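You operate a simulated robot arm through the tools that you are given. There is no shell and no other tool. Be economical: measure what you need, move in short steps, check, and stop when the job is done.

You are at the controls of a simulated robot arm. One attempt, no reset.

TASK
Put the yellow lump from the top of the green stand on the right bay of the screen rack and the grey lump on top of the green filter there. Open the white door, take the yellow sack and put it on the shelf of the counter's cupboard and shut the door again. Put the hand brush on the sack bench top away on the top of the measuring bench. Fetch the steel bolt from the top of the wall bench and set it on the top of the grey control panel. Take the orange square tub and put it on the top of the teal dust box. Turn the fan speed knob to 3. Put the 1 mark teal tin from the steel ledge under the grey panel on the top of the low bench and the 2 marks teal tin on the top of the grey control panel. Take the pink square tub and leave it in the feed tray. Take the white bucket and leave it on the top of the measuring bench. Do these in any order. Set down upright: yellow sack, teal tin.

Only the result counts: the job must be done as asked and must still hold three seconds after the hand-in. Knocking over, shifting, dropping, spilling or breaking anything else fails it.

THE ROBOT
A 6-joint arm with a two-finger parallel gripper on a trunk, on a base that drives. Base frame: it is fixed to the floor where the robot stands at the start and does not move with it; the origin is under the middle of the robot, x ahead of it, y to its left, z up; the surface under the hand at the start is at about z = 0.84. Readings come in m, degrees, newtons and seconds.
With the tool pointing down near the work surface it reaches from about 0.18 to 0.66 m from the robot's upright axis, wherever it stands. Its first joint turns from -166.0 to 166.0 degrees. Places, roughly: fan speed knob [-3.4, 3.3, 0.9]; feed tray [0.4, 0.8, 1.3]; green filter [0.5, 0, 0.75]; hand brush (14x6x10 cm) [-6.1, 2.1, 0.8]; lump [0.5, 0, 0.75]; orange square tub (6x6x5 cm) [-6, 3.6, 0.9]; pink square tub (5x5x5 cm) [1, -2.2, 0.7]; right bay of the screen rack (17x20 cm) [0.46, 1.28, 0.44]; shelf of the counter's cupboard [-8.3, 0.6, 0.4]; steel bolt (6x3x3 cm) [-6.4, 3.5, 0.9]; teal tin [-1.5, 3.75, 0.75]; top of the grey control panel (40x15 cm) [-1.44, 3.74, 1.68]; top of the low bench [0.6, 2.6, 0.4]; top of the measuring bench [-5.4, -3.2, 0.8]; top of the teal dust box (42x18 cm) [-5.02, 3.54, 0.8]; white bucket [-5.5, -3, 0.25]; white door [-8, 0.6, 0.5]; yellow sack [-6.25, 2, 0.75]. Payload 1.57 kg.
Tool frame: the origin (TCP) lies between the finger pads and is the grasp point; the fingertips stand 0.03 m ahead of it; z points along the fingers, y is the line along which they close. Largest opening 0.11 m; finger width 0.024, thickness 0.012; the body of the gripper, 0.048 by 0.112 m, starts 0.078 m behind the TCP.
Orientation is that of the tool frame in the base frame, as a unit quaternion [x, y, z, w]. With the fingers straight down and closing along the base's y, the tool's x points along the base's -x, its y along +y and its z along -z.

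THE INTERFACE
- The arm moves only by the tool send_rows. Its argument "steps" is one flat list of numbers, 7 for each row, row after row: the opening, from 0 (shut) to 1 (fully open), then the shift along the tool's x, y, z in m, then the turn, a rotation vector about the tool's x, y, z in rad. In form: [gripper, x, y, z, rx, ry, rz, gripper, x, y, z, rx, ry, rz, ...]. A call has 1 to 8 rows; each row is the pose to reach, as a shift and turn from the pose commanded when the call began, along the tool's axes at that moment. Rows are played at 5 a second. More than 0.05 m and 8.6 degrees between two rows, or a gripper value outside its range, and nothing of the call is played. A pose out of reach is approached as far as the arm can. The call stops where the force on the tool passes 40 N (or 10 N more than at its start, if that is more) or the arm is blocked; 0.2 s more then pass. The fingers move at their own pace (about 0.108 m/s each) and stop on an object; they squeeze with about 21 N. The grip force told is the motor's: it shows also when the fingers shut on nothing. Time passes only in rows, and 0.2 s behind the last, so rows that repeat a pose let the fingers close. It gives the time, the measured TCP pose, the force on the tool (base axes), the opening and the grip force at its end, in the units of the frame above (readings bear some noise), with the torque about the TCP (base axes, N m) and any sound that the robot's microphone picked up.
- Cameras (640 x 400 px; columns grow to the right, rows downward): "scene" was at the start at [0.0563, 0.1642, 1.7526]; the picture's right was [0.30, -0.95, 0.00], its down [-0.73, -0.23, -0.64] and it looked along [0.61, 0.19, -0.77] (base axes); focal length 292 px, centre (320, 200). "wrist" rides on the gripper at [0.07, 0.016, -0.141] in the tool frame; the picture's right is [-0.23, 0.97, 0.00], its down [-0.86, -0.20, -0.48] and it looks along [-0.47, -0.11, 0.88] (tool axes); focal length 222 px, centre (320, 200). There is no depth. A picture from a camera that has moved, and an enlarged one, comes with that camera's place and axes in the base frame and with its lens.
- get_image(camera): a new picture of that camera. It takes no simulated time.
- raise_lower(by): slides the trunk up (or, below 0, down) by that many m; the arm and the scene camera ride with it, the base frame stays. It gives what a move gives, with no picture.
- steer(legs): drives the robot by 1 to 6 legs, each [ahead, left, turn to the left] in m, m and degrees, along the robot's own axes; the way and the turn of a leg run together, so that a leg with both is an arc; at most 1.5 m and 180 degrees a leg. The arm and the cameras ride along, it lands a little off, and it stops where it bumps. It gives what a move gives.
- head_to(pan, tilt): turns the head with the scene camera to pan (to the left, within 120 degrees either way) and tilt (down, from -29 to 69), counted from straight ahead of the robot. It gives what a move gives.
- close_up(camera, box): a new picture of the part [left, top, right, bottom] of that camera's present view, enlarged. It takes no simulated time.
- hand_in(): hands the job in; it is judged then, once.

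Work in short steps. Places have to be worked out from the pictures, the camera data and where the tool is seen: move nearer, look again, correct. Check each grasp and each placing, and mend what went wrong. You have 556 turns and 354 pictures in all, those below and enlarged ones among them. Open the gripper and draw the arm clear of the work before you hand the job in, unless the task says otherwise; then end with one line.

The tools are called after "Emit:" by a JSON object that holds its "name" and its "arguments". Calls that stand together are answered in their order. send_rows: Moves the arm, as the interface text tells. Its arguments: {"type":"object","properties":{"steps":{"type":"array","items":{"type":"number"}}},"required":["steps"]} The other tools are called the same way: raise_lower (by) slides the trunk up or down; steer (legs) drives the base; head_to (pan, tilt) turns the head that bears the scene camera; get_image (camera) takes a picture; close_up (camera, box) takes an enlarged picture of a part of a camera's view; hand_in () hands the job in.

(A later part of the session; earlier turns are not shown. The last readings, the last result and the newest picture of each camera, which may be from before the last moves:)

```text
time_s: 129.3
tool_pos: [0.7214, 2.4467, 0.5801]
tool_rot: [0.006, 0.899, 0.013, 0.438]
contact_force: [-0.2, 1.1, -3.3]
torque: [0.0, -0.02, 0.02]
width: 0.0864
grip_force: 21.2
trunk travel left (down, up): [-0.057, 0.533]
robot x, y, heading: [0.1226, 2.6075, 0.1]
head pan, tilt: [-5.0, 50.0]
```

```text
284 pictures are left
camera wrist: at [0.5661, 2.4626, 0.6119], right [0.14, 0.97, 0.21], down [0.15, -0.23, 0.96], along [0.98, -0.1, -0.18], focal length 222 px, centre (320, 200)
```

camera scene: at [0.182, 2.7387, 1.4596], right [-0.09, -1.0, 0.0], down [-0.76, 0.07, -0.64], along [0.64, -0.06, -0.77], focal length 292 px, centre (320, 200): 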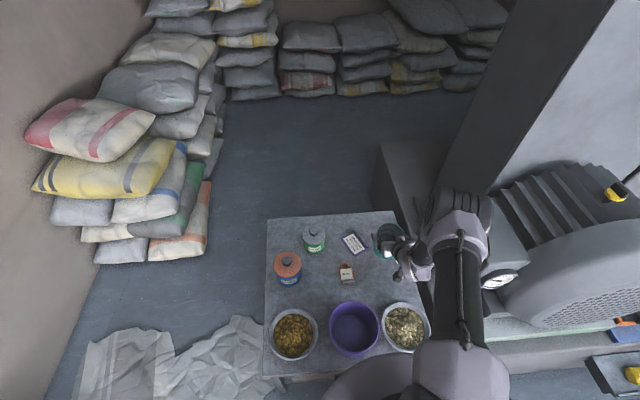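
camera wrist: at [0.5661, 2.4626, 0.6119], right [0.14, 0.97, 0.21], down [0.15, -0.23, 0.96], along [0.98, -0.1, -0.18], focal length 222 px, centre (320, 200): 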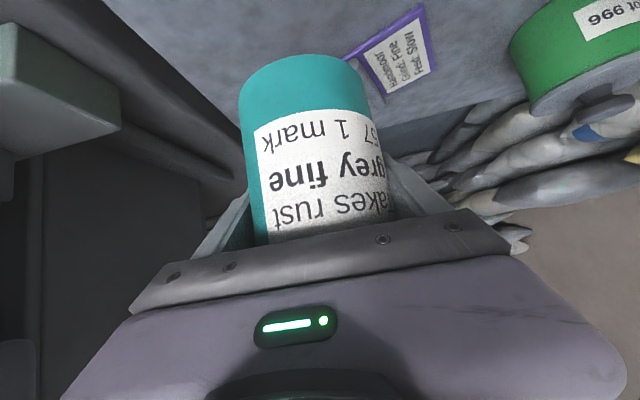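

Continue down: trunk 5 cm, then check.

Emit:
{"name": "raise_lower", "arguments": {"by": -0.055}}

Emit:
{"name": "send_rows", "arguments": {"steps": [0, 0.0197, 0, 0.0154, 0, 0, 0, 0, 0.033, 0, 0.026, 0, 0, 0]}}

Emit:
{"name": "get_image", "arguments": {"camera": "scene"}}

Emit:
{"name": "get_image", "arguments": {"camera": "wrist"}}

```text
time_s: 130.2
tool_pos: [0.7207, 2.447, 0.5258]
tool_rot: [0.007, 0.899, 0.013, 0.438]
contact_force: [0.4, -1.3, -1.4]
torque: [0.02, -0.04, 0.03]
width: 0.0865
grip_force: 20.7
trunk travel left (down, up): [-0.002, 0.588]
robot x, y, heading: [0.1178, 2.6087, -0.1]
head pan, tilt: [-5.0, 50.0]
```

```text
time_s: 130.8
tool_pos: [0.7263, 2.448, 0.4942]
tool_rot: [0.004, 0.896, 0.012, 0.444]
contact_force: [-2.9, 1.1, 16.8]
torque: [-0.26, 0.46, 0.02]
width: 0.0862
grip_force: 21.0
trunk travel left (down, up): [-0.002, 0.588]
robot x, y, heading: [0.123, 2.605, -0.2]
head pan, tilt: [-5.0, 50.0]
stopped in row 2: the force on the tool passed its limit at 67 N (the readings are from after the stop); the commanded pose is now the measured one
```

```text
283 pictures are left
camera scene: at [0.1801, 2.7393, 1.4047], right [-0.09, -1.0, 0.0], down [-0.76, 0.07, -0.64], along [0.64, -0.06, -0.77], focal length 292 px, centre (320, 200)
```

scene: 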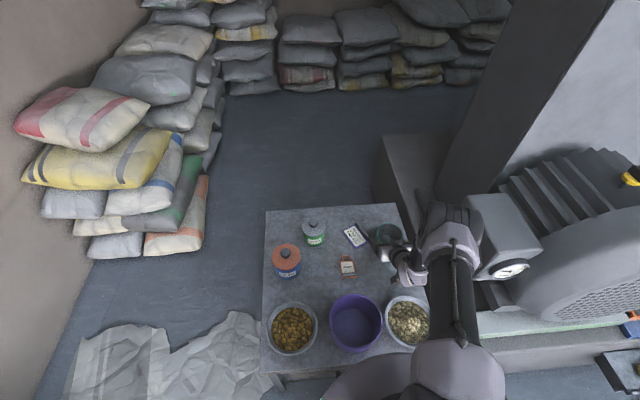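

```text
282 pictures are left
camera wrist: at [0.5692, 2.4628, 0.5231], right [0.14, 0.97, 0.2], down [0.14, -0.22, 0.97], along [0.98, -0.1, -0.16], focal length 222 px, centre (320, 200)
```

wrist: 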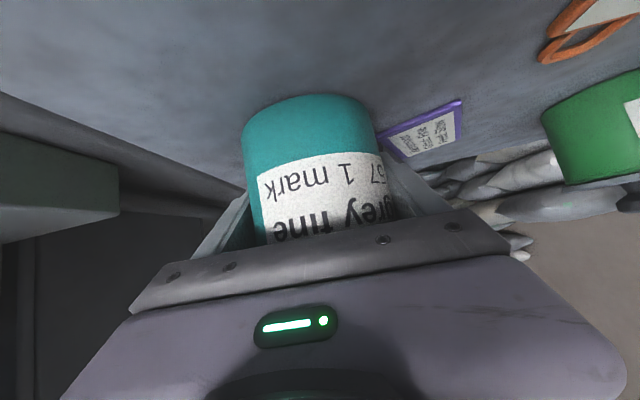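

Tin touched the bench (top is a bit higher than told). Open and retreat along the tool axis.

Emit:
{"name": "send_rows", "arguments": {"steps": [0, 0, 0, 0, 0, 0, 0, 0.98, 0, 0, 0, 0, 0, 0, 0.98, 0, 0, 0, 0, 0, 0, 0.98, 0, 0, -0.02, 0, 0, 0, 0.98, 0, 0, -0.06, 0, 0, 0, 0.98, 0, 0, -0.1, 0, 0, 0]}}

Emit:
{"name": "get_image", "arguments": {"camera": "wrist"}}

Emit:
{"name": "get_image", "arguments": {"camera": "scene"}}

```text
time_s: 132.2
tool_pos: [0.6457, 2.4449, 0.5507]
tool_rot: [0.005, 0.897, 0.012, 0.442]
contact_force: [0.4, -0.2, 0.0]
torque: [-0.02, -0.02, 0.0]
width: 0.1078
grip_force: 0.2
trunk travel left (down, up): [-0.002, 0.588]
robot x, y, heading: [0.1235, 2.6042, -0.2]
head pan, tilt: [-5.0, 50.0]
```

```text
281 pictures are left
camera wrist: at [0.4898, 2.4607, 0.5813], right [0.14, 0.97, 0.21], down [0.14, -0.22, 0.96], along [0.98, -0.1, -0.17], focal length 222 px, centre (320, 200)
```

wrist: 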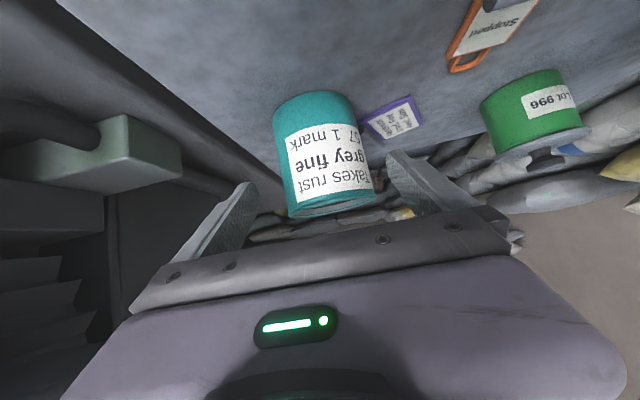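

```text
280 pictures are left
camera scene: at [0.1818, 2.7387, 1.4046], right [-0.09, -1.0, 0.0], down [-0.76, 0.07, -0.64], along [0.64, -0.06, -0.77], focal length 292 px, centre (320, 200)
```

scene: 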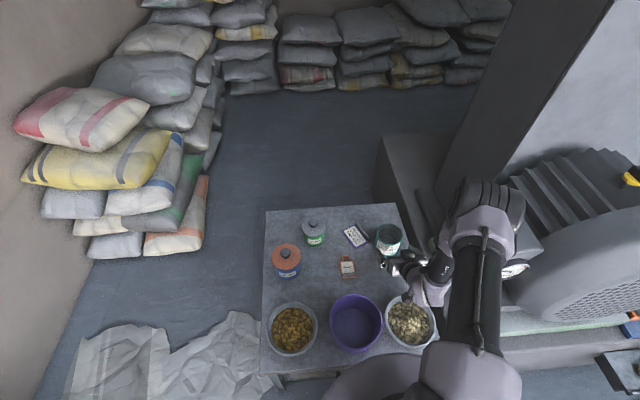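

Tin 1 stands upright on the bench. Raise, back off and take a look toward the fan side.

Emit:
{"name": "raise_lower", "arguments": {"by": 0.35}}

Emit:
{"name": "steer", "arguments": {"legs": [[-0.75, 0, 0]]}}

Emit:
{"name": "send_rows", "arguments": {"steps": [0.5, 0.03, 0.02, -0.03, 0, 0.12, 0, 0.5, 0.05, 0.05, -0.06, 0, 0.24, 0, 0.5, 0.07, 0.08, -0.09, 0, 0.36, 0, 0.5, 0.09, 0.1, -0.12, 0, 0.48, 0, 0.5, 0.11, 0.12, -0.15, 0, 0.6, 0, 0.5, 0.13, 0.14, -0.18, 0, 0.72, 0, 0.5, 0.15, 0.15, -0.2, 0, 0.84, 0, 0.5, 0.16, 0.15, -0.22, 0, 0.91, 0]}}

Emit:
{"name": "head_to", "arguments": {"pan": 115, "tilt": 30}}

Emit:
{"name": "get_image", "arguments": {"camera": "scene"}}

```text
time_s: 135.7
tool_pos: [0.6468, 2.4445, 0.9009]
tool_rot: [0.005, 0.897, 0.012, 0.442]
contact_force: [-0.6, 0.3, 0.1]
torque: [-0.01, 0.0, -0.02]
width: 0.108
grip_force: 0.1
trunk travel left (down, up): [-0.352, 0.238]
robot x, y, heading: [0.1225, 2.606, -0.1]
head pan, tilt: [-5.0, 50.0]
```

```text
time_s: 139.7
tool_pos: [-0.1091, 2.4441, 0.901]
tool_rot: [0.007, 0.897, 0.01, 0.442]
contact_force: [-0.5, 0.2, -0.3]
torque: [0.02, -0.01, 0.03]
width: 0.1078
grip_force: 0.1
trunk travel left (down, up): [-0.352, 0.238]
robot x, y, heading: [-0.6288, 2.6053, -0.3]
head pan, tilt: [-5.0, 50.0]
```

```text
time_s: 141.4
tool_pos: [-0.3526, 2.5963, 0.9084]
tool_rot: [-0.001, 0.999, 0.013, 0.045]
contact_force: [-0.9, 0.1, -0.2]
torque: [0.02, 0.01, 0.01]
width: 0.0551
grip_force: 0.1
trunk travel left (down, up): [-0.352, 0.238]
robot x, y, heading: [-0.6333, 2.6041, -0.2]
head pan, tilt: [-5.0, 50.0]
stopped in row 8: the force on the tool passed its limit at 63 N (the readings are from after the stop); the commanded pose is now the measured one
```

```text
time_s: 143.4
tool_pos: [-0.3531, 2.5961, 0.9081]
tool_rot: [-0.001, 0.999, 0.013, 0.046]
contact_force: [0.9, -0.4, 0.6]
torque: [0.0, 0.03, 0.01]
width: 0.055
grip_force: 0.0
trunk travel left (down, up): [-0.352, 0.238]
robot x, y, heading: [-0.6323, 2.6084, -0.2]
head pan, tilt: [115.0, 30.0]
```

```text
279 pictures are left
camera scene: at [-0.6871, 2.829, 1.7841], right [0.91, 0.42, 0.0], down [0.21, -0.45, -0.87], along [-0.36, 0.79, -0.5], focal length 292 px, centre (320, 200)
```

scene: 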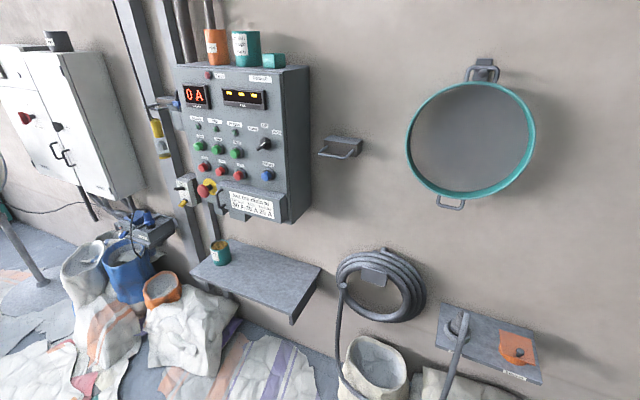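

The last row bumped the camera against the robot itself (r too small); extend a little. Then turn to face -x and survey the way to the fan.

Emit:
{"name": "send_rows", "arguments": {"steps": [0.5, -0.04, 0, -0.02, 0, 0, 0, 0.5, -0.05, 0, -0.04, 0, 0.07, 0]}}

Emit:
{"name": "steer", "arguments": {"legs": [[0, 0, 180]]}}

Emit:
{"name": "head_to", "arguments": {"pan": 0, "tilt": 20}}

Emit:
{"name": "get_image", "arguments": {"camera": "scene"}}

Emit:
{"name": "head_to", "arguments": {"pan": 0, "tilt": 50}}

Emit:
{"name": "get_image", "arguments": {"camera": "scene"}}

```text
time_s: 144.0
tool_pos: [-0.3077, 2.5948, 0.9529]
tool_rot: [-0.001, 1.0, 0.013, 0.01]
contact_force: [0.3, -0.9, -0.1]
torque: [0.03, 0.0, 0.0]
width: 0.0546
grip_force: 0.2
trunk travel left (down, up): [-0.352, 0.238]
robot x, y, heading: [-0.6313, 2.6052, -0.3]
head pan, tilt: [115.0, 30.0]
```

```text
time_s: 151.8
tool_pos: [-0.9589, 2.604, 0.9529]
tool_rot: [1.0, 0.021, -0.01, 0.013]
contact_force: [0.1, 0.1, 0.7]
torque: [-0.01, 0.01, 0.0]
width: 0.0549
grip_force: 0.1
trunk travel left (down, up): [-0.352, 0.238]
robot x, y, heading: [-0.6334, 2.606, -177.5]
head pan, tilt: [115.0, 30.0]
```

```text
time_s: 153.8
tool_pos: [-0.9582, 2.6034, 0.9525]
tool_rot: [1.0, 0.022, -0.01, 0.014]
contact_force: [0.1, 0.7, 0.4]
torque: [0.0, -0.01, -0.03]
width: 0.0548
grip_force: 0.1
trunk travel left (down, up): [-0.352, 0.238]
robot x, y, heading: [-0.633, 2.606, -177.7]
head pan, tilt: [0.0, 20.0]
```

```text
278 pictures are left
camera scene: at [-0.6972, 2.4641, 1.8002], right [-0.04, 1.0, 0.0], down [0.34, 0.01, -0.94], along [-0.94, -0.04, -0.34], focal length 292 px, centre (320, 200)
```

scene: 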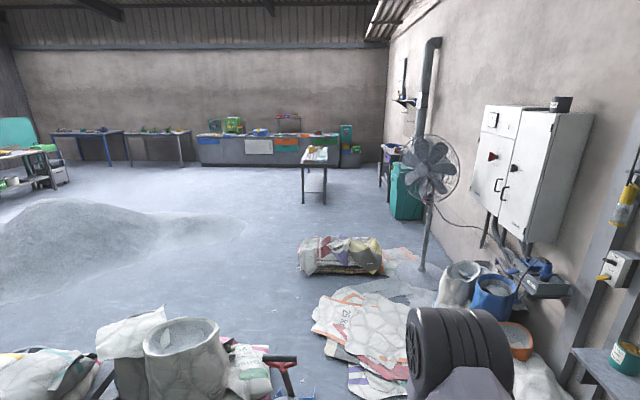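

```text
time_s: 154.7
tool_pos: [-0.9579, 2.6038, 0.9533]
tool_rot: [1.0, 0.022, -0.011, 0.013]
contact_force: [0.0, -0.4, -0.3]
torque: [0.01, 0.0, -0.01]
width: 0.0552
grip_force: 0.2
trunk travel left (down, up): [-0.352, 0.238]
robot x, y, heading: [-0.6336, 2.6009, -178.0]
head pan, tilt: [0.0, 50.0]
```

```text
277 pictures are left
camera scene: at [-0.6811, 2.4647, 1.7547], right [-0.04, 1.0, 0.0], down [0.77, 0.03, -0.64], along [-0.64, -0.02, -0.77], focal length 292 px, centre (320, 200)
```

scene: 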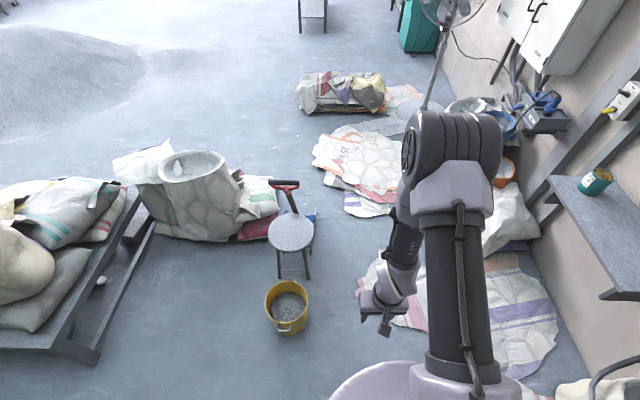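

Emit:
{"name": "close_up", "arguments": {"camera": "scene", "box": [260, 60, 580, 260]}}

```text
2.00 times, centred on (420, 160) of scene
camera zoom: at [-0.6811, 2.4647, 1.7547], right [-0.04, 1.0, 0.0], down [0.77, 0.03, -0.64], along [-0.64, -0.02, -0.77], focal length 585 px, centre (120, 280)
```

zoom: 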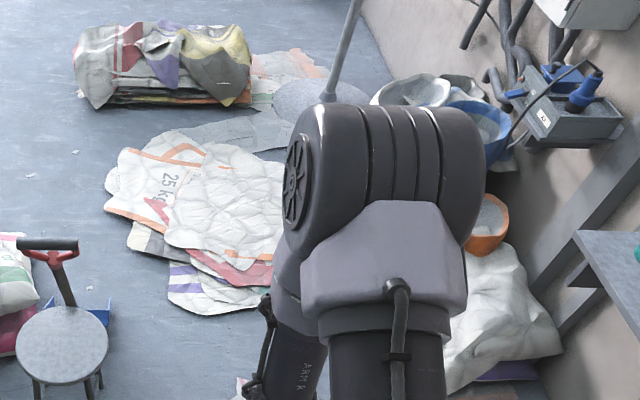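

A thick pile of sacks blocks the northern way, so later I'll go west via the south. First the pink tub (≈(1,-2.2)), which belongs in the nearby feed tray: drive south along x≈-0.35.

Emit:
{"name": "steer", "arguments": {"legs": [[0, 0, 88], [1.2, 0.28, 0], [1.4, 0, 0], [1.3, 0.2, 0]]}}

Emit:
{"name": "head_to", "arguments": {"pan": 40, "tilt": 35}}

Emit:
{"name": "get_image", "arguments": {"camera": "scene"}}

```text
time_s: 177.5
tool_pos: [-0.2955, -1.6538, 0.9523]
tool_rot: [0.715, 0.699, 0.001, 0.016]
contact_force: [0.0, 0.1, 0.0]
torque: [0.0, 0.03, -0.01]
width: 0.055
grip_force: 0.0
trunk travel left (down, up): [-0.352, 0.238]
robot x, y, heading: [-0.276, -1.3308, -91.4]
head pan, tilt: [0.0, 50.0]
```

```text
time_s: 178.6
tool_pos: [-0.2954, -1.6549, 0.953]
tool_rot: [0.714, 0.7, 0.003, 0.017]
contact_force: [0.2, 1.3, -0.6]
torque: [-0.03, 0.01, 0.01]
width: 0.0549
grip_force: 0.1
trunk travel left (down, up): [-0.352, 0.238]
robot x, y, heading: [-0.2773, -1.3236, -91.5]
head pan, tilt: [40.0, 35.0]
```

```text
275 pictures are left
camera scene: at [-0.0786, -1.3809, 1.7763], right [-0.78, -0.62, 0.0], down [-0.36, 0.45, -0.82], along [0.51, -0.64, -0.57], focal length 292 px, centre (320, 200)
```

scene: 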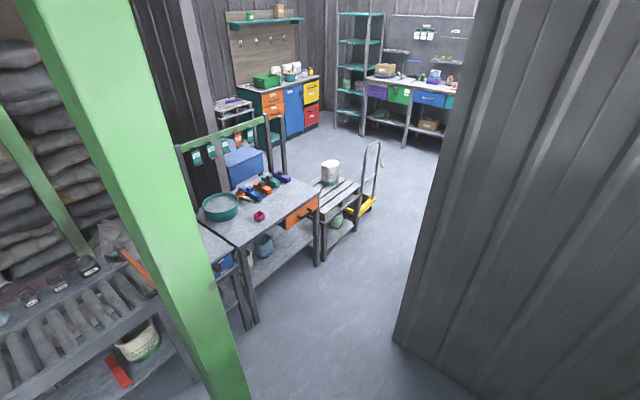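

Pink tub at ≈(1.05,-2.22). Turn to heading 0 here, sidestep right, then drive ahead.

Emit:
{"name": "steer", "arguments": {"legs": [[0, 0, 91.5], [0, -0.82, 0], [0.72, 0, 0]]}}

Emit:
{"name": "head_to", "arguments": {"pan": 0, "tilt": 50}}

Emit:
{"name": "get_image", "arguments": {"camera": "scene"}}

Emit:
{"name": "get_image", "arguments": {"camera": "wrist"}}

```text
time_s: 190.4
tool_pos: [0.7704, -2.1585, 0.9528]
tool_rot: [-0.004, 1.0, 0.013, 0.011]
contact_force: [-0.4, -0.3, -0.9]
torque: [0.0, 0.02, -0.03]
width: 0.055
grip_force: 0.0
trunk travel left (down, up): [-0.352, 0.238]
robot x, y, heading: [0.4458, -2.1481, 0.1]
head pan, tilt: [40.0, 35.0]
```

```text
time_s: 191.5
tool_pos: [0.7709, -2.1588, 0.9516]
tool_rot: [-0.005, 1.0, 0.013, 0.011]
contact_force: [0.6, -0.4, -0.2]
torque: [-0.01, 0.01, 0.02]
width: 0.055
grip_force: 0.1
trunk travel left (down, up): [-0.352, 0.238]
robot x, y, heading: [0.4444, -2.151, 0.2]
head pan, tilt: [0.0, 50.0]
```

```text
274 pictures are left
camera scene: at [0.5043, -2.008, 1.7546], right [0.0, -1.0, 0.0], down [-0.77, 0.0, -0.64], along [0.64, 0.0, -0.77], focal length 292 px, centre (320, 200)
```

scene: 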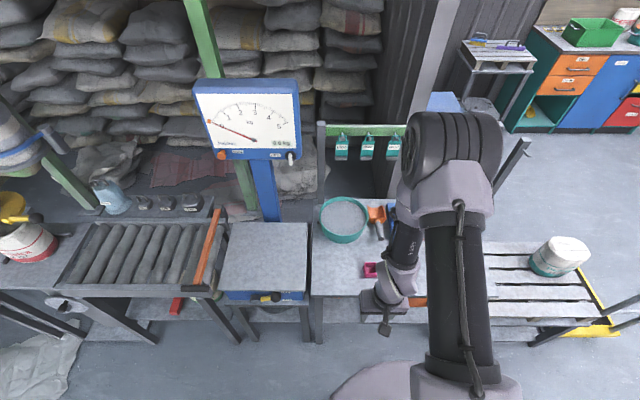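

```text
273 pictures are left
camera wrist: at [0.6964, -2.1457, 1.0912], right [0.22, 0.98, 0.03], down [0.85, -0.2, 0.49], along [0.48, -0.08, -0.87], focal length 222 px, centre (320, 200)
```

wrist: 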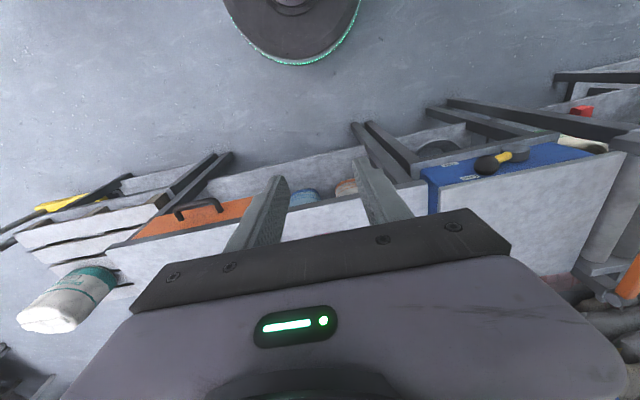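

Pink tub ≈(1.0,-2.19). Move above it with fingers open and look.

Emit:
{"name": "send_rows", "arguments": {"steps": [0.8, -0.045, -0.006, 0, 0, 0, 0, 0.8, -0.09, -0.012, 0, 0, 0, 0, 0.8, -0.135, -0.018, 0, 0, 0, 0, 0.8, -0.18, -0.024, 0, 0, 0, 0, 0.8, -0.225, -0.03, 0, 0, 0, 0]}}

Emit:
{"name": "get_image", "arguments": {"camera": "wrist"}}

Emit:
{"name": "close_up", "arguments": {"camera": "scene", "box": [300, 180, 460, 280]}}

```text
time_s: 192.7
tool_pos: [0.9875, -2.1973, 0.953]
tool_rot: [-0.008, 0.999, 0.031, 0.015]
contact_force: [0.5, 0.2, 0.8]
torque: [0.05, 0.02, 0.01]
width: 0.0877
grip_force: 0.2
out of reach, approached as far as the arm can: row 2, 3, 4, 5
trunk travel left (down, up): [-0.352, 0.238]
robot x, y, heading: [0.4394, -2.1488, 0.4]
head pan, tilt: [0.0, 50.0]
```

```text
272 pictures are left
camera wrist: at [0.911, -2.1895, 1.0923], right [0.21, 0.98, 0.07], down [0.84, -0.22, 0.49], along [0.49, -0.05, -0.87], focal length 222 px, centre (320, 200)
```

wrist: 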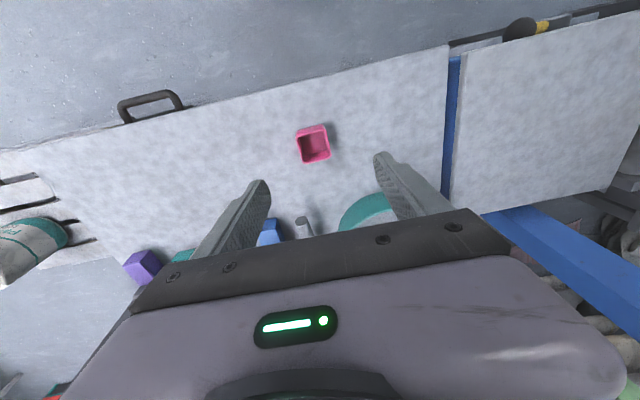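

```text
4.00 times, centred on (380, 230) of scene
camera zoom: at [0.5051, -2.0098, 1.7547], right [0.0, -1.0, 0.0], down [-0.77, 0.0, -0.64], along [0.64, 0.0, -0.77], focal length 1170 px, centre (80, 80)
```

zoom: 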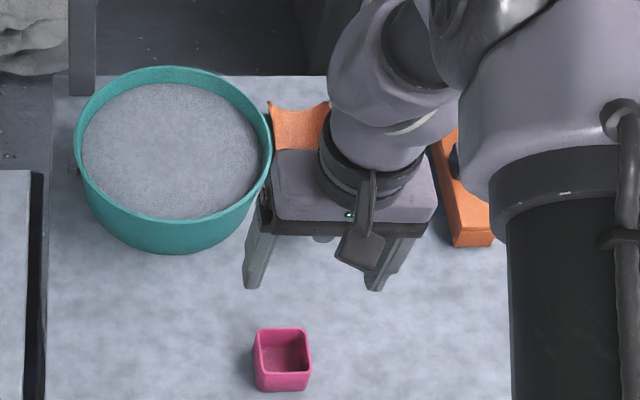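

Tub rim centre ≈(0.995,-2.195), rim z≈0.77. Straighten the tool and descend to z≈0.80.

Emit:
{"name": "send_rows", "arguments": {"steps": [0.85, 0, 0, 0.04, 0.03, 0.022, 0.01, 0.85, -0.005, 0, 0.08, 0.03, 0.022, 0.01, 0.85, -0.005, 0, 0.12, 0.03, 0.022, 0.01, 0.85, -0.005, 0, 0.15, 0.03, 0.022, 0.01]}}

Emit:
{"name": "get_image", "arguments": {"camera": "wrist"}}

Emit:
{"name": "close_up", "arguments": {"camera": "scene", "box": [300, 200, 460, 300]}}

```text
time_s: 193.7
tool_pos: [0.985, -2.1959, 0.8044]
tool_rot: [-0.001, 1.0, 0.031, 0.006]
contact_force: [0.2, -0.8, -0.5]
torque: [0.01, 0.0, 0.01]
width: 0.0935
grip_force: 0.0
out of reach, approached as far as the arm can: row 1, 2, 3, 4
trunk travel left (down, up): [-0.352, 0.238]
robot x, y, heading: [0.4446, -2.1453, 0.3]
head pan, tilt: [0.0, 50.0]
```

```text
270 pictures are left
camera wrist: at [0.912, -2.1879, 0.9445], right [0.22, 0.97, 0.06], down [0.85, -0.23, 0.47], along [0.48, -0.05, -0.88], focal length 222 px, centre (320, 200)
```

wrist: 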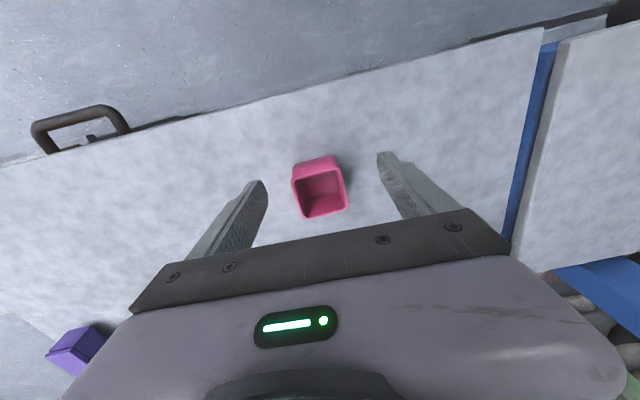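

```text
4.00 times, centred on (380, 250) of scene
camera zoom: at [0.5045, -2.0081, 1.7546], right [0.0, -1.0, 0.0], down [-0.77, 0.0, -0.64], along [0.64, 0.0, -0.77], focal length 1170 px, centre (80, 0)
```

zoom: 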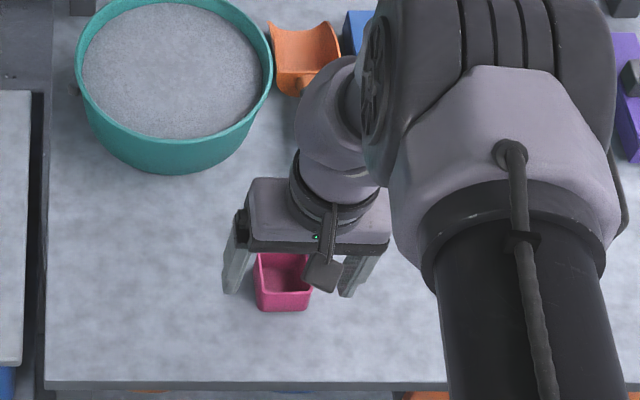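

Tub centred; move 1 cm forward and 4 cm down, then close.

Emit:
{"name": "send_rows", "arguments": {"steps": [0.85, -0.01, 0, 0.0, 0, 0, 0, 0.85, -0.01, 0, 0.02, 0, 0, 0, 0.85, -0.01, 0, 0.035, 0, 0, 0, 0, -0.01, 0, 0.035, 0, 0, 0, 0, -0.01, 0, 0.035, 0, 0, 0, 0, -0.01, 0, 0.035, 0, 0, 0]}}

Emit:
{"name": "get_image", "arguments": {"camera": "wrist"}}

```text
time_s: 195.1
tool_pos: [0.9855, -2.1983, 0.7724]
tool_rot: [-0.004, 0.999, 0.031, 0.009]
contact_force: [-0.6, 0.1, -0.6]
torque: [0.0, 0.01, -0.03]
width: 0.048
grip_force: 21.1
out of reach, approached as far as the arm can: row 1, 2, 3, 4, 5, 6
trunk travel left (down, up): [-0.352, 0.238]
robot x, y, heading: [0.446, -2.1478, 0.0]
head pan, tilt: [0.0, 50.0]
```

```text
268 pictures are left
camera wrist: at [0.911, -2.1901, 0.9116], right [0.22, 0.97, 0.07], down [0.85, -0.22, 0.48], along [0.48, -0.05, -0.87], focal length 222 px, centre (320, 200)
```

wrist: 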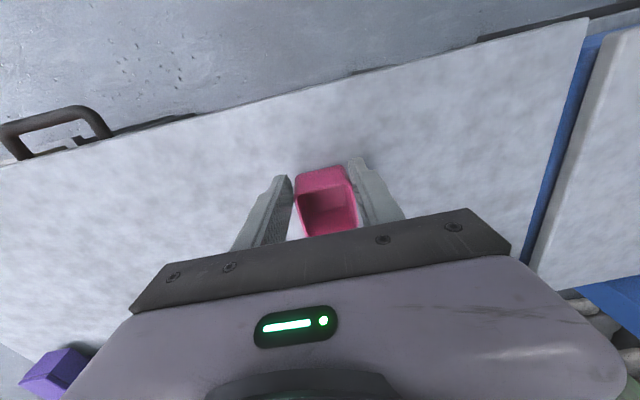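

Gripped at 48 mm. Lift with the trunk and check.

Emit:
{"name": "raise_lower", "arguments": {"by": 0.23}}

Emit:
{"name": "get_image", "arguments": {"camera": "wrist"}}

```text
time_s: 197.5
tool_pos: [0.9834, -2.1975, 1.0028]
tool_rot: [-0.003, 0.999, 0.031, 0.009]
contact_force: [-0.6, -1.6, 0.0]
torque: [-0.02, 0.02, -0.01]
width: 0.0478
grip_force: 20.3
trunk travel left (down, up): [-0.582, 0.008]
robot x, y, heading: [0.4454, -2.1487, 0.1]
head pan, tilt: [0.0, 50.0]
```

```text
267 pictures are left
camera wrist: at [0.9111, -2.1901, 1.1416], right [0.22, 0.97, 0.07], down [0.85, -0.22, 0.48], along [0.48, -0.05, -0.87], focal length 222 px, centre (320, 200)
```

wrist: 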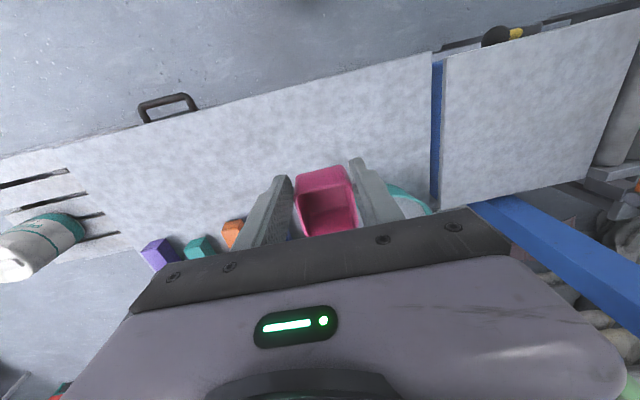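

Held. Back out, then retract the arm and straighten.

Emit:
{"name": "steer", "arguments": {"legs": [[-0.75, 0, 0]]}}

Emit:
{"name": "send_rows", "arguments": {"steps": [0, 0.045, 0.01, 0, 0, 0, 0, 0, 0.09, 0.02, 0, 0, 0, 0, 0, 0.135, 0.03, -0.02, 0.0, 0, 0, 0, 0.17, 0.04, -0.04, 0.02, 0, 0, 0, 0.19, 0.05, -0.06, 0.04, 0.01, 0, 0, 0.19, 0.05, -0.1, 0.06, 0.018, 0]}}

```text
time_s: 201.6
tool_pos: [0.2353, -2.1998, 1.0032]
tool_rot: [-0.005, 0.999, 0.031, 0.009]
contact_force: [-0.1, -0.2, -0.8]
torque: [0.0, 0.04, 0.0]
width: 0.0474
grip_force: 20.9
trunk travel left (down, up): [-0.582, 0.008]
robot x, y, heading: [-0.3057, -2.1551, 0.3]
head pan, tilt: [0.0, 50.0]
```

```text
refused: row 3 steps farther than a row can; nothing moved
```

Emit:
{"name": "send_rows", "arguments": {"steps": [0, 0.045, 0.01, 0, 0, 0, 0, 0, 0.09, 0.02, 0, 0, 0, 0, 0, 0.13, 0.03, -0.02, 0.0, 0, 0, 0, 0.17, 0.04, -0.04, 0.02, 0, 0, 0, 0.19, 0.05, -0.06, 0.04, 0.01, 0, 0, 0.19, 0.05, -0.1, 0.06, 0.018, 0]}}

Emit:
{"name": "get_image", "arguments": {"camera": "wrist"}}

```text
time_s: 202.9
tool_pos: [0.0417, -2.1592, 1.1016]
tool_rot: [-0.006, 1.0, 0.002, 0.0]
contact_force: [-0.2, 0.8, -0.3]
torque: [-0.01, 0.0, -0.02]
width: 0.0477
grip_force: 20.9
out of reach, approached as far as the arm can: row 3
trunk travel left (down, up): [-0.582, 0.008]
robot x, y, heading: [-0.3051, -2.1551, 0.5]
head pan, tilt: [0.0, 50.0]
```

```text
266 pictures are left
camera wrist: at [-0.0301, -2.1437, 1.2416], right [0.22, 0.98, 0.0], down [0.86, -0.19, 0.48], along [0.47, -0.1, -0.88], focal length 222 px, centre (320, 200)
```

wrist: 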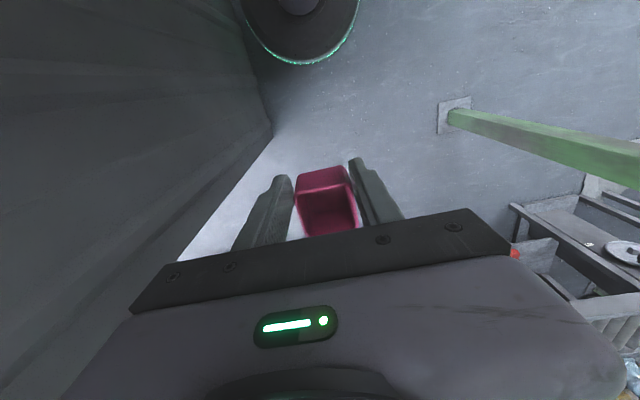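

Straight again. Raise the arm to z≈1.5, then drive to the tray front (y≈0.8).

Emit:
{"name": "send_rows", "arguments": {"steps": [0, 0, 0, -0.048, 0, 0, 0, 0, 0, 0, -0.096, 0, 0, 0, 0, 0, 0, -0.144, 0, 0, 0, 0, 0, 0, -0.192, 0, 0, 0, 0, 0, 0, -0.24, 0, 0, 0, 0, 0, 0, -0.288, 0, 0, 0, 0, 0, 0, -0.336, 0, 0, 0, 0, 0, 0, -0.38, 0, 0, 0]}}

Emit:
{"name": "steer", "arguments": {"legs": [[0, 1.45, 0], [-0.05, 1.3, 0]]}}

Emit:
{"name": "get_image", "arguments": {"camera": "scene"}}

Emit:
{"name": "get_image", "arguments": {"camera": "wrist"}}

```text
time_s: 204.8
tool_pos: [0.0408, -2.1586, 1.482]
tool_rot: [-0.005, 1.0, 0.002, 0.0]
contact_force: [0.2, 0.5, 0.0]
torque: [0.02, -0.02, 0.01]
width: 0.0474
grip_force: 20.9
trunk travel left (down, up): [-0.582, 0.008]
robot x, y, heading: [-0.3047, -2.1546, 0.4]
head pan, tilt: [0.0, 50.0]
```

```text
time_s: 218.1
tool_pos: [-0.03, 0.5862, 1.4805]
tool_rot: [-0.003, 1.0, 0.002, 0.0]
contact_force: [-0.1, -0.7, -0.5]
torque: [0.02, 0.02, -0.05]
width: 0.0476
grip_force: 21.0
trunk travel left (down, up): [-0.582, 0.008]
robot x, y, heading: [-0.3796, 0.5941, 0.2]
head pan, tilt: [0.0, 50.0]
```

```text
265 pictures are left
camera scene: at [-0.3187, 0.7343, 1.9846], right [0.0, -1.0, 0.0], down [-0.77, 0.0, -0.64], along [0.64, 0.0, -0.77], focal length 292 px, centre (320, 200)
```

scene: 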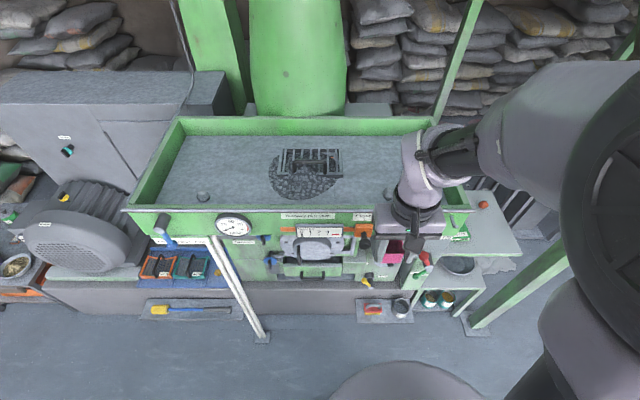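

```text
264 pictures are left
camera wrist: at [-0.1015, 0.6028, 1.6209], right [0.22, 0.98, 0.0], down [0.86, -0.2, 0.48], along [0.47, -0.1, -0.88], focal length 222 px, centre (320, 200)
```

wrist: 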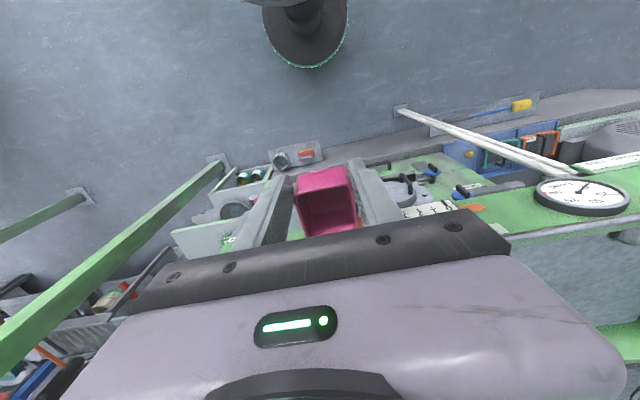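

Tray is in view; free spot at ≈(0.36,1.0). Drive left and slightly ahead, then extend the arm over the tray at safe height.

Emit:
{"name": "steer", "arguments": {"legs": [[0.08, 0.37, 0]]}}

Emit:
{"name": "send_rows", "arguments": {"steps": [0, 0, 0, -0.03, 0, 0, 0, 0, -0.045, 0.005, -0.03, 0, 0, 0, 0, -0.09, 0.01, -0.03, 0, 0, 0, 0, -0.135, 0.015, -0.03, 0, 0, 0, 0, -0.18, 0.02, -0.03, 0, 0, 0, 0, -0.225, 0.025, -0.03, 0, 0, 0, 0, -0.27, 0.03, -0.03, 0, 0, 0, 0, -0.31, 0.035, -0.03, 0, 0, 0]}}

Emit:
{"name": "get_image", "arguments": {"camera": "scene"}}

Emit:
{"name": "get_image", "arguments": {"camera": "wrist"}}

```text
time_s: 220.5
tool_pos: [0.0492, 0.9596, 1.4809]
tool_rot: [-0.002, 1.0, 0.002, 0.0]
contact_force: [0.8, 0.8, 0.1]
torque: [0.0, -0.03, -0.01]
width: 0.0472
grip_force: 21.2
trunk travel left (down, up): [-0.582, 0.008]
robot x, y, heading: [-0.2945, 0.9667, 0.1]
head pan, tilt: [0.0, 50.0]
```

```text
time_s: 222.3
tool_pos: [0.3614, 0.9971, 1.5086]
tool_rot: [-0.003, 1.0, 0.001, -0.003]
contact_force: [0.2, 0.8, 0.0]
torque: [-0.02, 0.07, -0.01]
width: 0.0475
grip_force: 21.0
trunk travel left (down, up): [-0.582, 0.008]
robot x, y, heading: [-0.3001, 0.9689, 0.3]
head pan, tilt: [0.0, 50.0]
```

```text
263 pictures are left
camera scene: at [-0.2364, 1.1084, 1.9844], right [0.0, -1.0, 0.0], down [-0.77, 0.0, -0.64], along [0.64, 0.0, -0.77], focal length 292 px, centre (320, 200)
```

scene: 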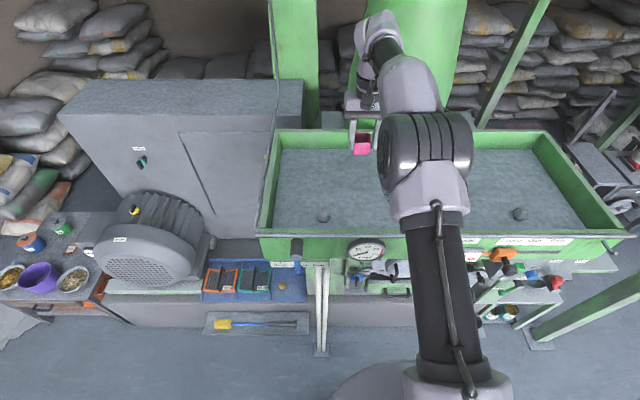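

```text
262 pictures are left
camera wrist: at [0.2896, 1.0135, 1.6496], right [0.22, 0.97, 0.0], down [0.86, -0.2, 0.47], along [0.46, -0.1, -0.88], focal length 222 px, centre (320, 200)
```

wrist: 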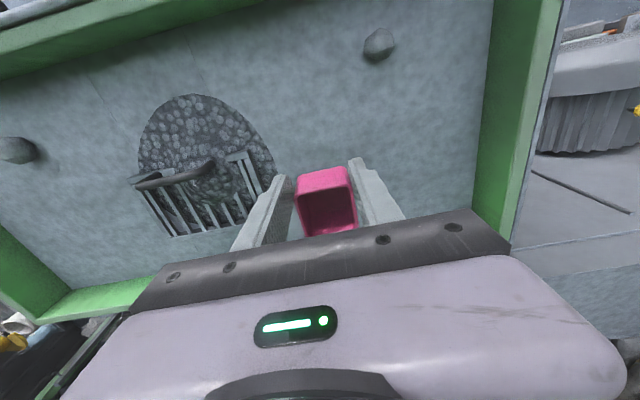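

Tray floor ≈1.285 under the tub and free. Descend.

Emit:
{"name": "send_rows", "arguments": {"steps": [0, 0, 0, 0.045, 0, 0, 0, 0, 0, 0, 0.09, 0, 0, 0, 0, 0, 0, 0.13, 0, 0, 0, 0, 0, 0, 0.155, 0, 0, 0]}}

Emit:
{"name": "send_rows", "arguments": {"steps": [0, 0, 0, 0.008, 0, 0, 0, 0, 0, 0, 0.014, 0, 0, 0]}}

Emit:
{"name": "get_image", "arguments": {"camera": "wrist"}}

```text
time_s: 223.3
tool_pos: [0.3599, 0.9988, 1.3528]
tool_rot: [-0.003, 1.0, 0.001, -0.001]
contact_force: [0.4, -0.7, -0.4]
torque: [0.02, 0.03, 0.02]
width: 0.0472
grip_force: 21.2
trunk travel left (down, up): [-0.582, 0.008]
robot x, y, heading: [-0.3003, 0.9679, 0.0]
head pan, tilt: [0.0, 50.0]
```

```text
time_s: 223.9
tool_pos: [0.3596, 0.9981, 1.3409]
tool_rot: [-0.003, 1.0, 0.002, 0.0]
contact_force: [-0.5, -0.1, 0.0]
torque: [-0.01, -0.04, -0.02]
width: 0.0473
grip_force: 21.1
trunk travel left (down, up): [-0.582, 0.008]
robot x, y, heading: [-0.3005, 0.9672, 0.0]
head pan, tilt: [0.0, 50.0]
```

```text
261 pictures are left
camera wrist: at [0.2881, 1.0145, 1.4809], right [0.22, 0.97, 0.0], down [0.86, -0.2, 0.48], along [0.47, -0.1, -0.88], focal length 222 px, centre (320, 200)
```

wrist: 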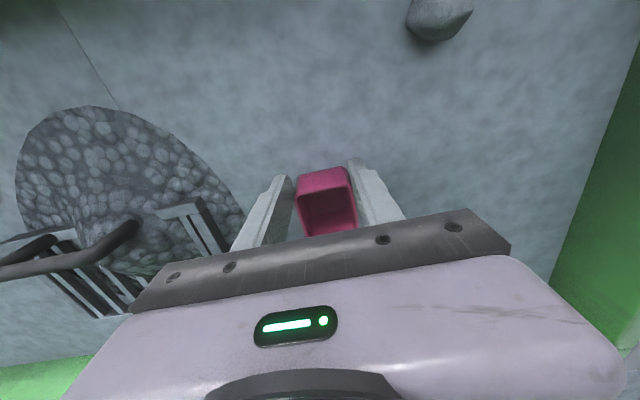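

Emit:
{"name": "send_rows", "arguments": {"steps": [0, 0, 0, 0.005, 0, 0, 0, 0, 0, 0, 0.01, 0, 0, 0, 0, 0, 0, 0.014, 0, 0, 0]}}

```text
time_s: 224.7
tool_pos: [0.3575, 0.9985, 1.329]
tool_rot: [-0.003, 1.0, 0.001, 0.001]
contact_force: [-0.3, 1.6, 16.8]
torque: [0.01, -0.15, 0.02]
width: 0.0478
grip_force: 21.3
trunk travel left (down, up): [-0.582, 0.008]
robot x, y, heading: [-0.3021, 0.9647, 0.1]
head pan, tilt: [0.0, 50.0]
```

Touched the floor; release and rise.

Emit:
{"name": "send_rows", "arguments": {"steps": [0, 0, 0, -0.002, 0, 0, 0, 0.8, 0, 0, -0.002, 0, 0, 0, 0.8, 0, 0, -0.002, 0, 0, 0, 0.8, 0, 0, -0.04, 0, 0, 0, 0.8, 0, 0, -0.09, 0, 0, 0, 0.8, 0, 0, -0.14, 0, 0, 0, 0.8, 0, 0, -0.185, 0, 0, 0]}}

Emit:
{"name": "get_image", "arguments": {"camera": "wrist"}}

```text
time_s: 226.3
tool_pos: [0.3566, 0.9964, 1.5128]
tool_rot: [-0.003, 1.0, 0.001, 0.0]
contact_force: [0.0, -0.4, 0.0]
torque: [0.01, -0.03, 0.01]
width: 0.0881
grip_force: 0.0
trunk travel left (down, up): [-0.582, 0.008]
robot x, y, heading: [-0.299, 0.9644, 0.2]
head pan, tilt: [0.0, 50.0]
```

```text
260 pictures are left
camera wrist: at [0.2856, 1.0121, 1.653], right [0.22, 0.97, 0.0], down [0.86, -0.2, 0.48], along [0.47, -0.1, -0.88], focal length 222 px, centre (320, 200)
```

wrist: 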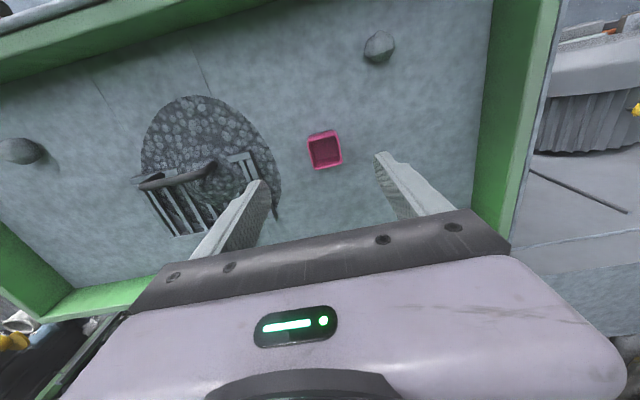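

Pink tub is in the tray. Retract the arm, drive south and turn west to survey.

Emit:
{"name": "send_rows", "arguments": {"steps": [0.5, 0.045, 0, 0, 0, 0, 0, 0.5, 0.09, 0, 0, 0, 0, 0, 0.5, 0.135, 0, 0, 0, 0, 0, 0.5, 0.18, 0, 0, 0, 0, 0, 0.5, 0.225, 0, 0, 0, 0, 0, 0.5, 0.27, 0, 0, 0, 0, 0, 0.5, 0.305, 0, 0, 0, 0, 0]}}

Emit:
{"name": "steer", "arguments": {"legs": [[-0.08, -0.2, 0], [0, -1.3, 0], [0, 0, 180]]}}

Emit:
{"name": "raise_lower", "arguments": {"by": -0.2}}

Emit:
{"name": "head_to", "arguments": {"pan": 0, "tilt": 30}}

Emit:
{"name": "get_image", "arguments": {"camera": "scene"}}

```text
time_s: 227.9
tool_pos: [0.052, 0.9969, 1.5138]
tool_rot: [-0.003, 1.0, 0.002, 0.001]
contact_force: [-1.3, -1.3, 0.3]
torque: [-0.02, -0.02, 0.02]
width: 0.055
grip_force: 0.1
trunk travel left (down, up): [-0.582, 0.008]
robot x, y, heading: [-0.299, 0.9675, 0.0]
head pan, tilt: [0.0, 50.0]
```

```text
time_s: 242.9
tool_pos: [-0.7321, -0.5452, 1.5138]
tool_rot: [1.0, -0.005, 0.0, 0.002]
contact_force: [0.4, -0.4, 0.2]
torque: [0.01, 0.0, 0.0]
width: 0.0552
grip_force: 0.1
trunk travel left (down, up): [-0.582, 0.008]
robot x, y, heading: [-0.3823, -0.5207, 179.0]
head pan, tilt: [0.0, 50.0]
```

```text
time_s: 245.1
tool_pos: [-0.7327, -0.546, 1.3136]
tool_rot: [1.0, -0.005, 0.0, 0.002]
contact_force: [0.3, -0.5, 0.0]
torque: [-0.04, -0.02, 0.04]
width: 0.0549
grip_force: 0.0
trunk travel left (down, up): [-0.382, 0.208]
robot x, y, heading: [-0.3773, -0.523, 179.3]
head pan, tilt: [0.0, 50.0]
```

```text
time_s: 245.9
tool_pos: [-0.7322, -0.5447, 1.3129]
tool_rot: [1.0, -0.005, 0.0, 0.002]
contact_force: [-0.2, -0.4, -0.4]
torque: [-0.01, 0.02, 0.0]
width: 0.0548
grip_force: 0.0
trunk travel left (down, up): [-0.382, 0.208]
robot x, y, heading: [-0.3796, -0.5199, 179.1]
head pan, tilt: [0.0, 30.0]
```

```text
259 pictures are left
camera scene: at [-0.4479, -0.6593, 1.8141], right [0.01, 1.0, 0.0], down [0.5, -0.01, -0.87], along [-0.87, 0.01, -0.5], focal length 292 px, centre (320, 200)
```

scene: 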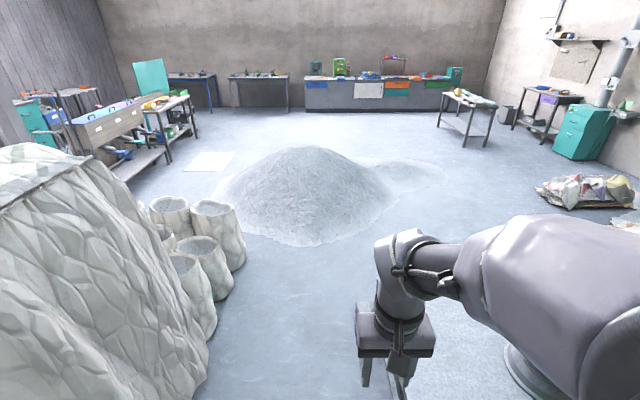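

Overview is good. Drive west 1.4 m and look to the right for the gap.

Emit:
{"name": "steer", "arguments": {"legs": [[1.4, 0, 1]]}}

Emit:
{"name": "head_to", "arguments": {"pan": -55, "tilt": 30}}

Emit:
{"name": "get_image", "arguments": {"camera": "scene"}}

```text
time_s: 252.8
tool_pos: [-2.1116, -0.5415, 1.3132]
tool_rot: [1.0, 0.002, 0.0, 0.002]
contact_force: [0.5, 0.4, -0.8]
torque: [0.01, -0.02, -0.01]
width: 0.055
grip_force: 0.2
trunk travel left (down, up): [-0.382, 0.208]
robot x, y, heading: [-1.7585, -0.5089, -180.3]
head pan, tilt: [0.0, 30.0]
```

```text
time_s: 254.1
tool_pos: [-2.1111, -0.5415, 1.3128]
tool_rot: [1.0, 0.002, 0.0, 0.002]
contact_force: [0.2, 0.0, 0.3]
torque: [-0.01, 0.04, -0.03]
width: 0.0549
grip_force: 0.0
trunk travel left (down, up): [-0.382, 0.208]
robot x, y, heading: [-1.7551, -0.5129, -179.8]
head pan, tilt: [-55.0, 30.0]
```

```text
258 pictures are left
camera scene: at [-1.7875, -0.5775, 1.8141], right [0.82, 0.57, 0.0], down [0.29, -0.41, -0.87], along [-0.5, 0.71, -0.5], focal length 292 px, centre (320, 200)
```

scene: 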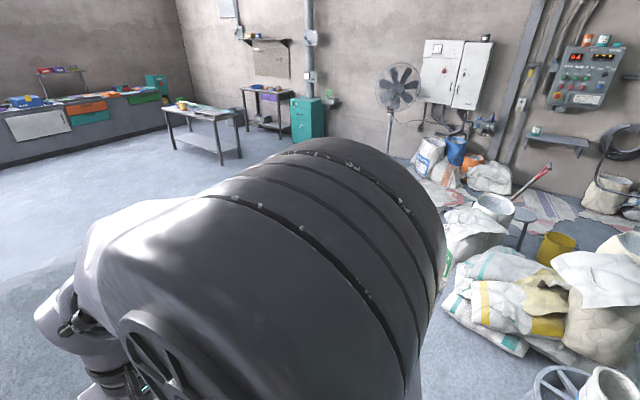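

Gap confirmed (table west end x≈-1.95). Drive through to about (-3.0,1.4) and turn to face north.

Emit:
{"name": "steer", "arguments": {"legs": [[0.85, -0.75, 0], [0.45, -1.1, 0], [0, 0, -90]]}}

Emit:
{"name": "head_to", "arguments": {"pan": 15, "tilt": 30}}

Emit:
{"name": "get_image", "arguments": {"camera": "scene"}}

```text
time_s: 256.1
tool_pos: [-2.2525, -0.4976, 1.3123]
tool_rot: [1.0, 0.002, 0.001, 0.001]
contact_force: [-0.7, 0.0, -0.8]
torque: [0.01, -0.08, 0.0]
width: 0.0548
grip_force: 0.1
trunk travel left (down, up): [-0.382, 0.208]
robot x, y, heading: [-1.8898, -0.4681, 179.7]
head pan, tilt: [-55.0, 30.0]
stopped in leg 1: the robot was blocked; the commanded pose is now the measured one
```

```text
time_s: 257.5
tool_pos: [-2.2482, -0.498, 1.3131]
tool_rot: [1.0, 0.001, 0.0, 0.001]
contact_force: [0.0, 0.9, -0.1]
torque: [-0.02, 0.0, -0.03]
width: 0.0549
grip_force: 0.0
trunk travel left (down, up): [-0.382, 0.208]
robot x, y, heading: [-1.8942, -0.468, 179.9]
head pan, tilt: [15.0, 30.0]
```

```text
257 pictures are left
camera scene: at [-1.9592, -0.6319, 1.8141], right [-0.26, 0.97, 0.0], down [0.48, 0.13, -0.87], along [-0.84, -0.22, -0.5], focal length 292 px, centre (320, 200)
```

scene: 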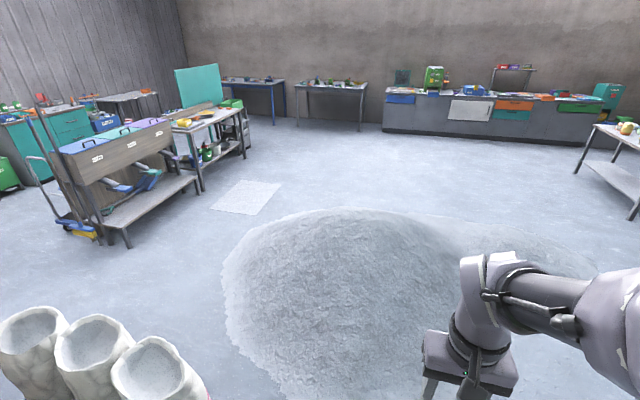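

Blocked by something; look down around the base.

Emit:
{"name": "head_to", "arguments": {"pan": -30, "tilt": 68}}

Emit:
{"name": "get_image", "arguments": {"camera": "scene"}}

Emit:
{"name": "get_image", "arguments": {"camera": "wrist"}}

Emit:
{"name": "head_to", "arguments": {"pan": -100, "tilt": 55}}

Emit:
{"name": "get_image", "arguments": {"camera": "scene"}}

```text
time_s: 258.6
tool_pos: [-2.2478, -0.4974, 1.314]
tool_rot: [1.0, 0.001, 0.0, 0.001]
contact_force: [-0.8, -0.2, -0.7]
torque: [0.01, 0.01, 0.04]
width: 0.0551
grip_force: 0.0
trunk travel left (down, up): [-0.382, 0.208]
robot x, y, heading: [-1.8944, -0.4711, 180.0]
head pan, tilt: [-30.0, 68.0]
```

```text
256 pictures are left
camera scene: at [-1.9211, -0.5801, 1.7634], right [0.5, 0.87, 0.0], down [0.8, -0.46, -0.38], along [-0.32, 0.19, -0.93], focal length 292 px, centre (320, 200)
```

scene: 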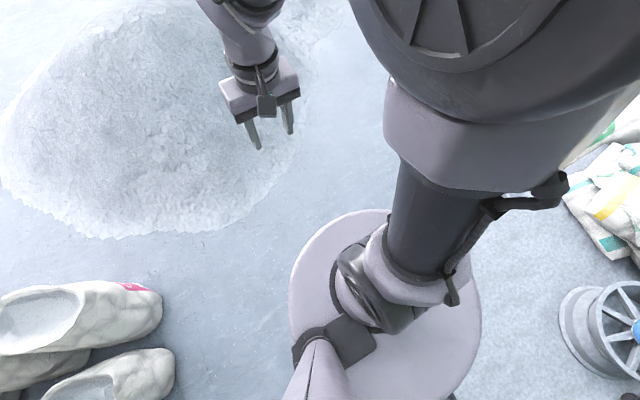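

```text
255 pictures are left
camera wrist: at [-2.1798, -0.5128, 1.4535], right [-0.23, -0.97, 0.0], down [-0.86, 0.2, 0.48], along [-0.47, 0.11, -0.88], focal length 222 px, centre (320, 200)
```

wrist: 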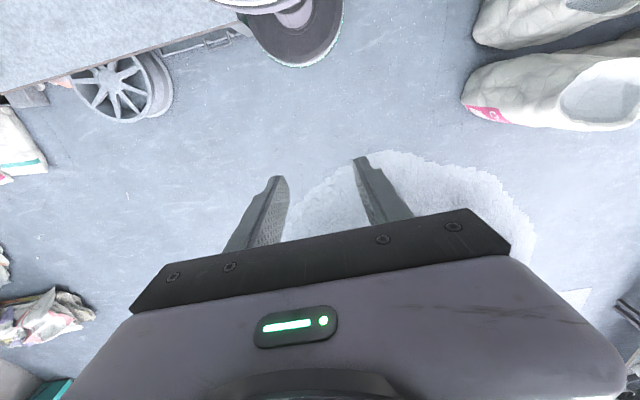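

```text
time_s: 260.0
tool_pos: [-2.2479, -0.4972, 1.3143]
tool_rot: [1.0, 0.001, 0.001, 0.002]
contact_force: [-0.6, -1.5, 0.0]
torque: [0.02, 0.01, 0.0]
width: 0.0551
grip_force: 0.1
trunk travel left (down, up): [-0.382, 0.208]
robot x, y, heading: [-1.8928, -0.4676, 179.7]
head pan, tilt: [-100.0, 55.0]
```

```text
254 pictures are left
camera scene: at [-1.8592, -0.5376, 1.7781], right [0.98, -0.17, 0.0], down [-0.14, -0.81, -0.57], along [0.1, 0.56, -0.82], focal length 292 px, centre (320, 200)
```

scene: 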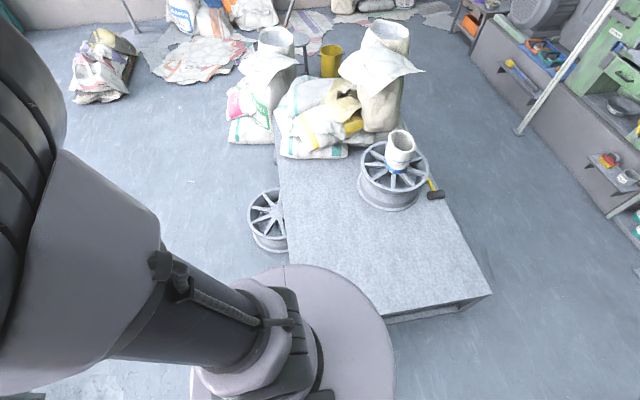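

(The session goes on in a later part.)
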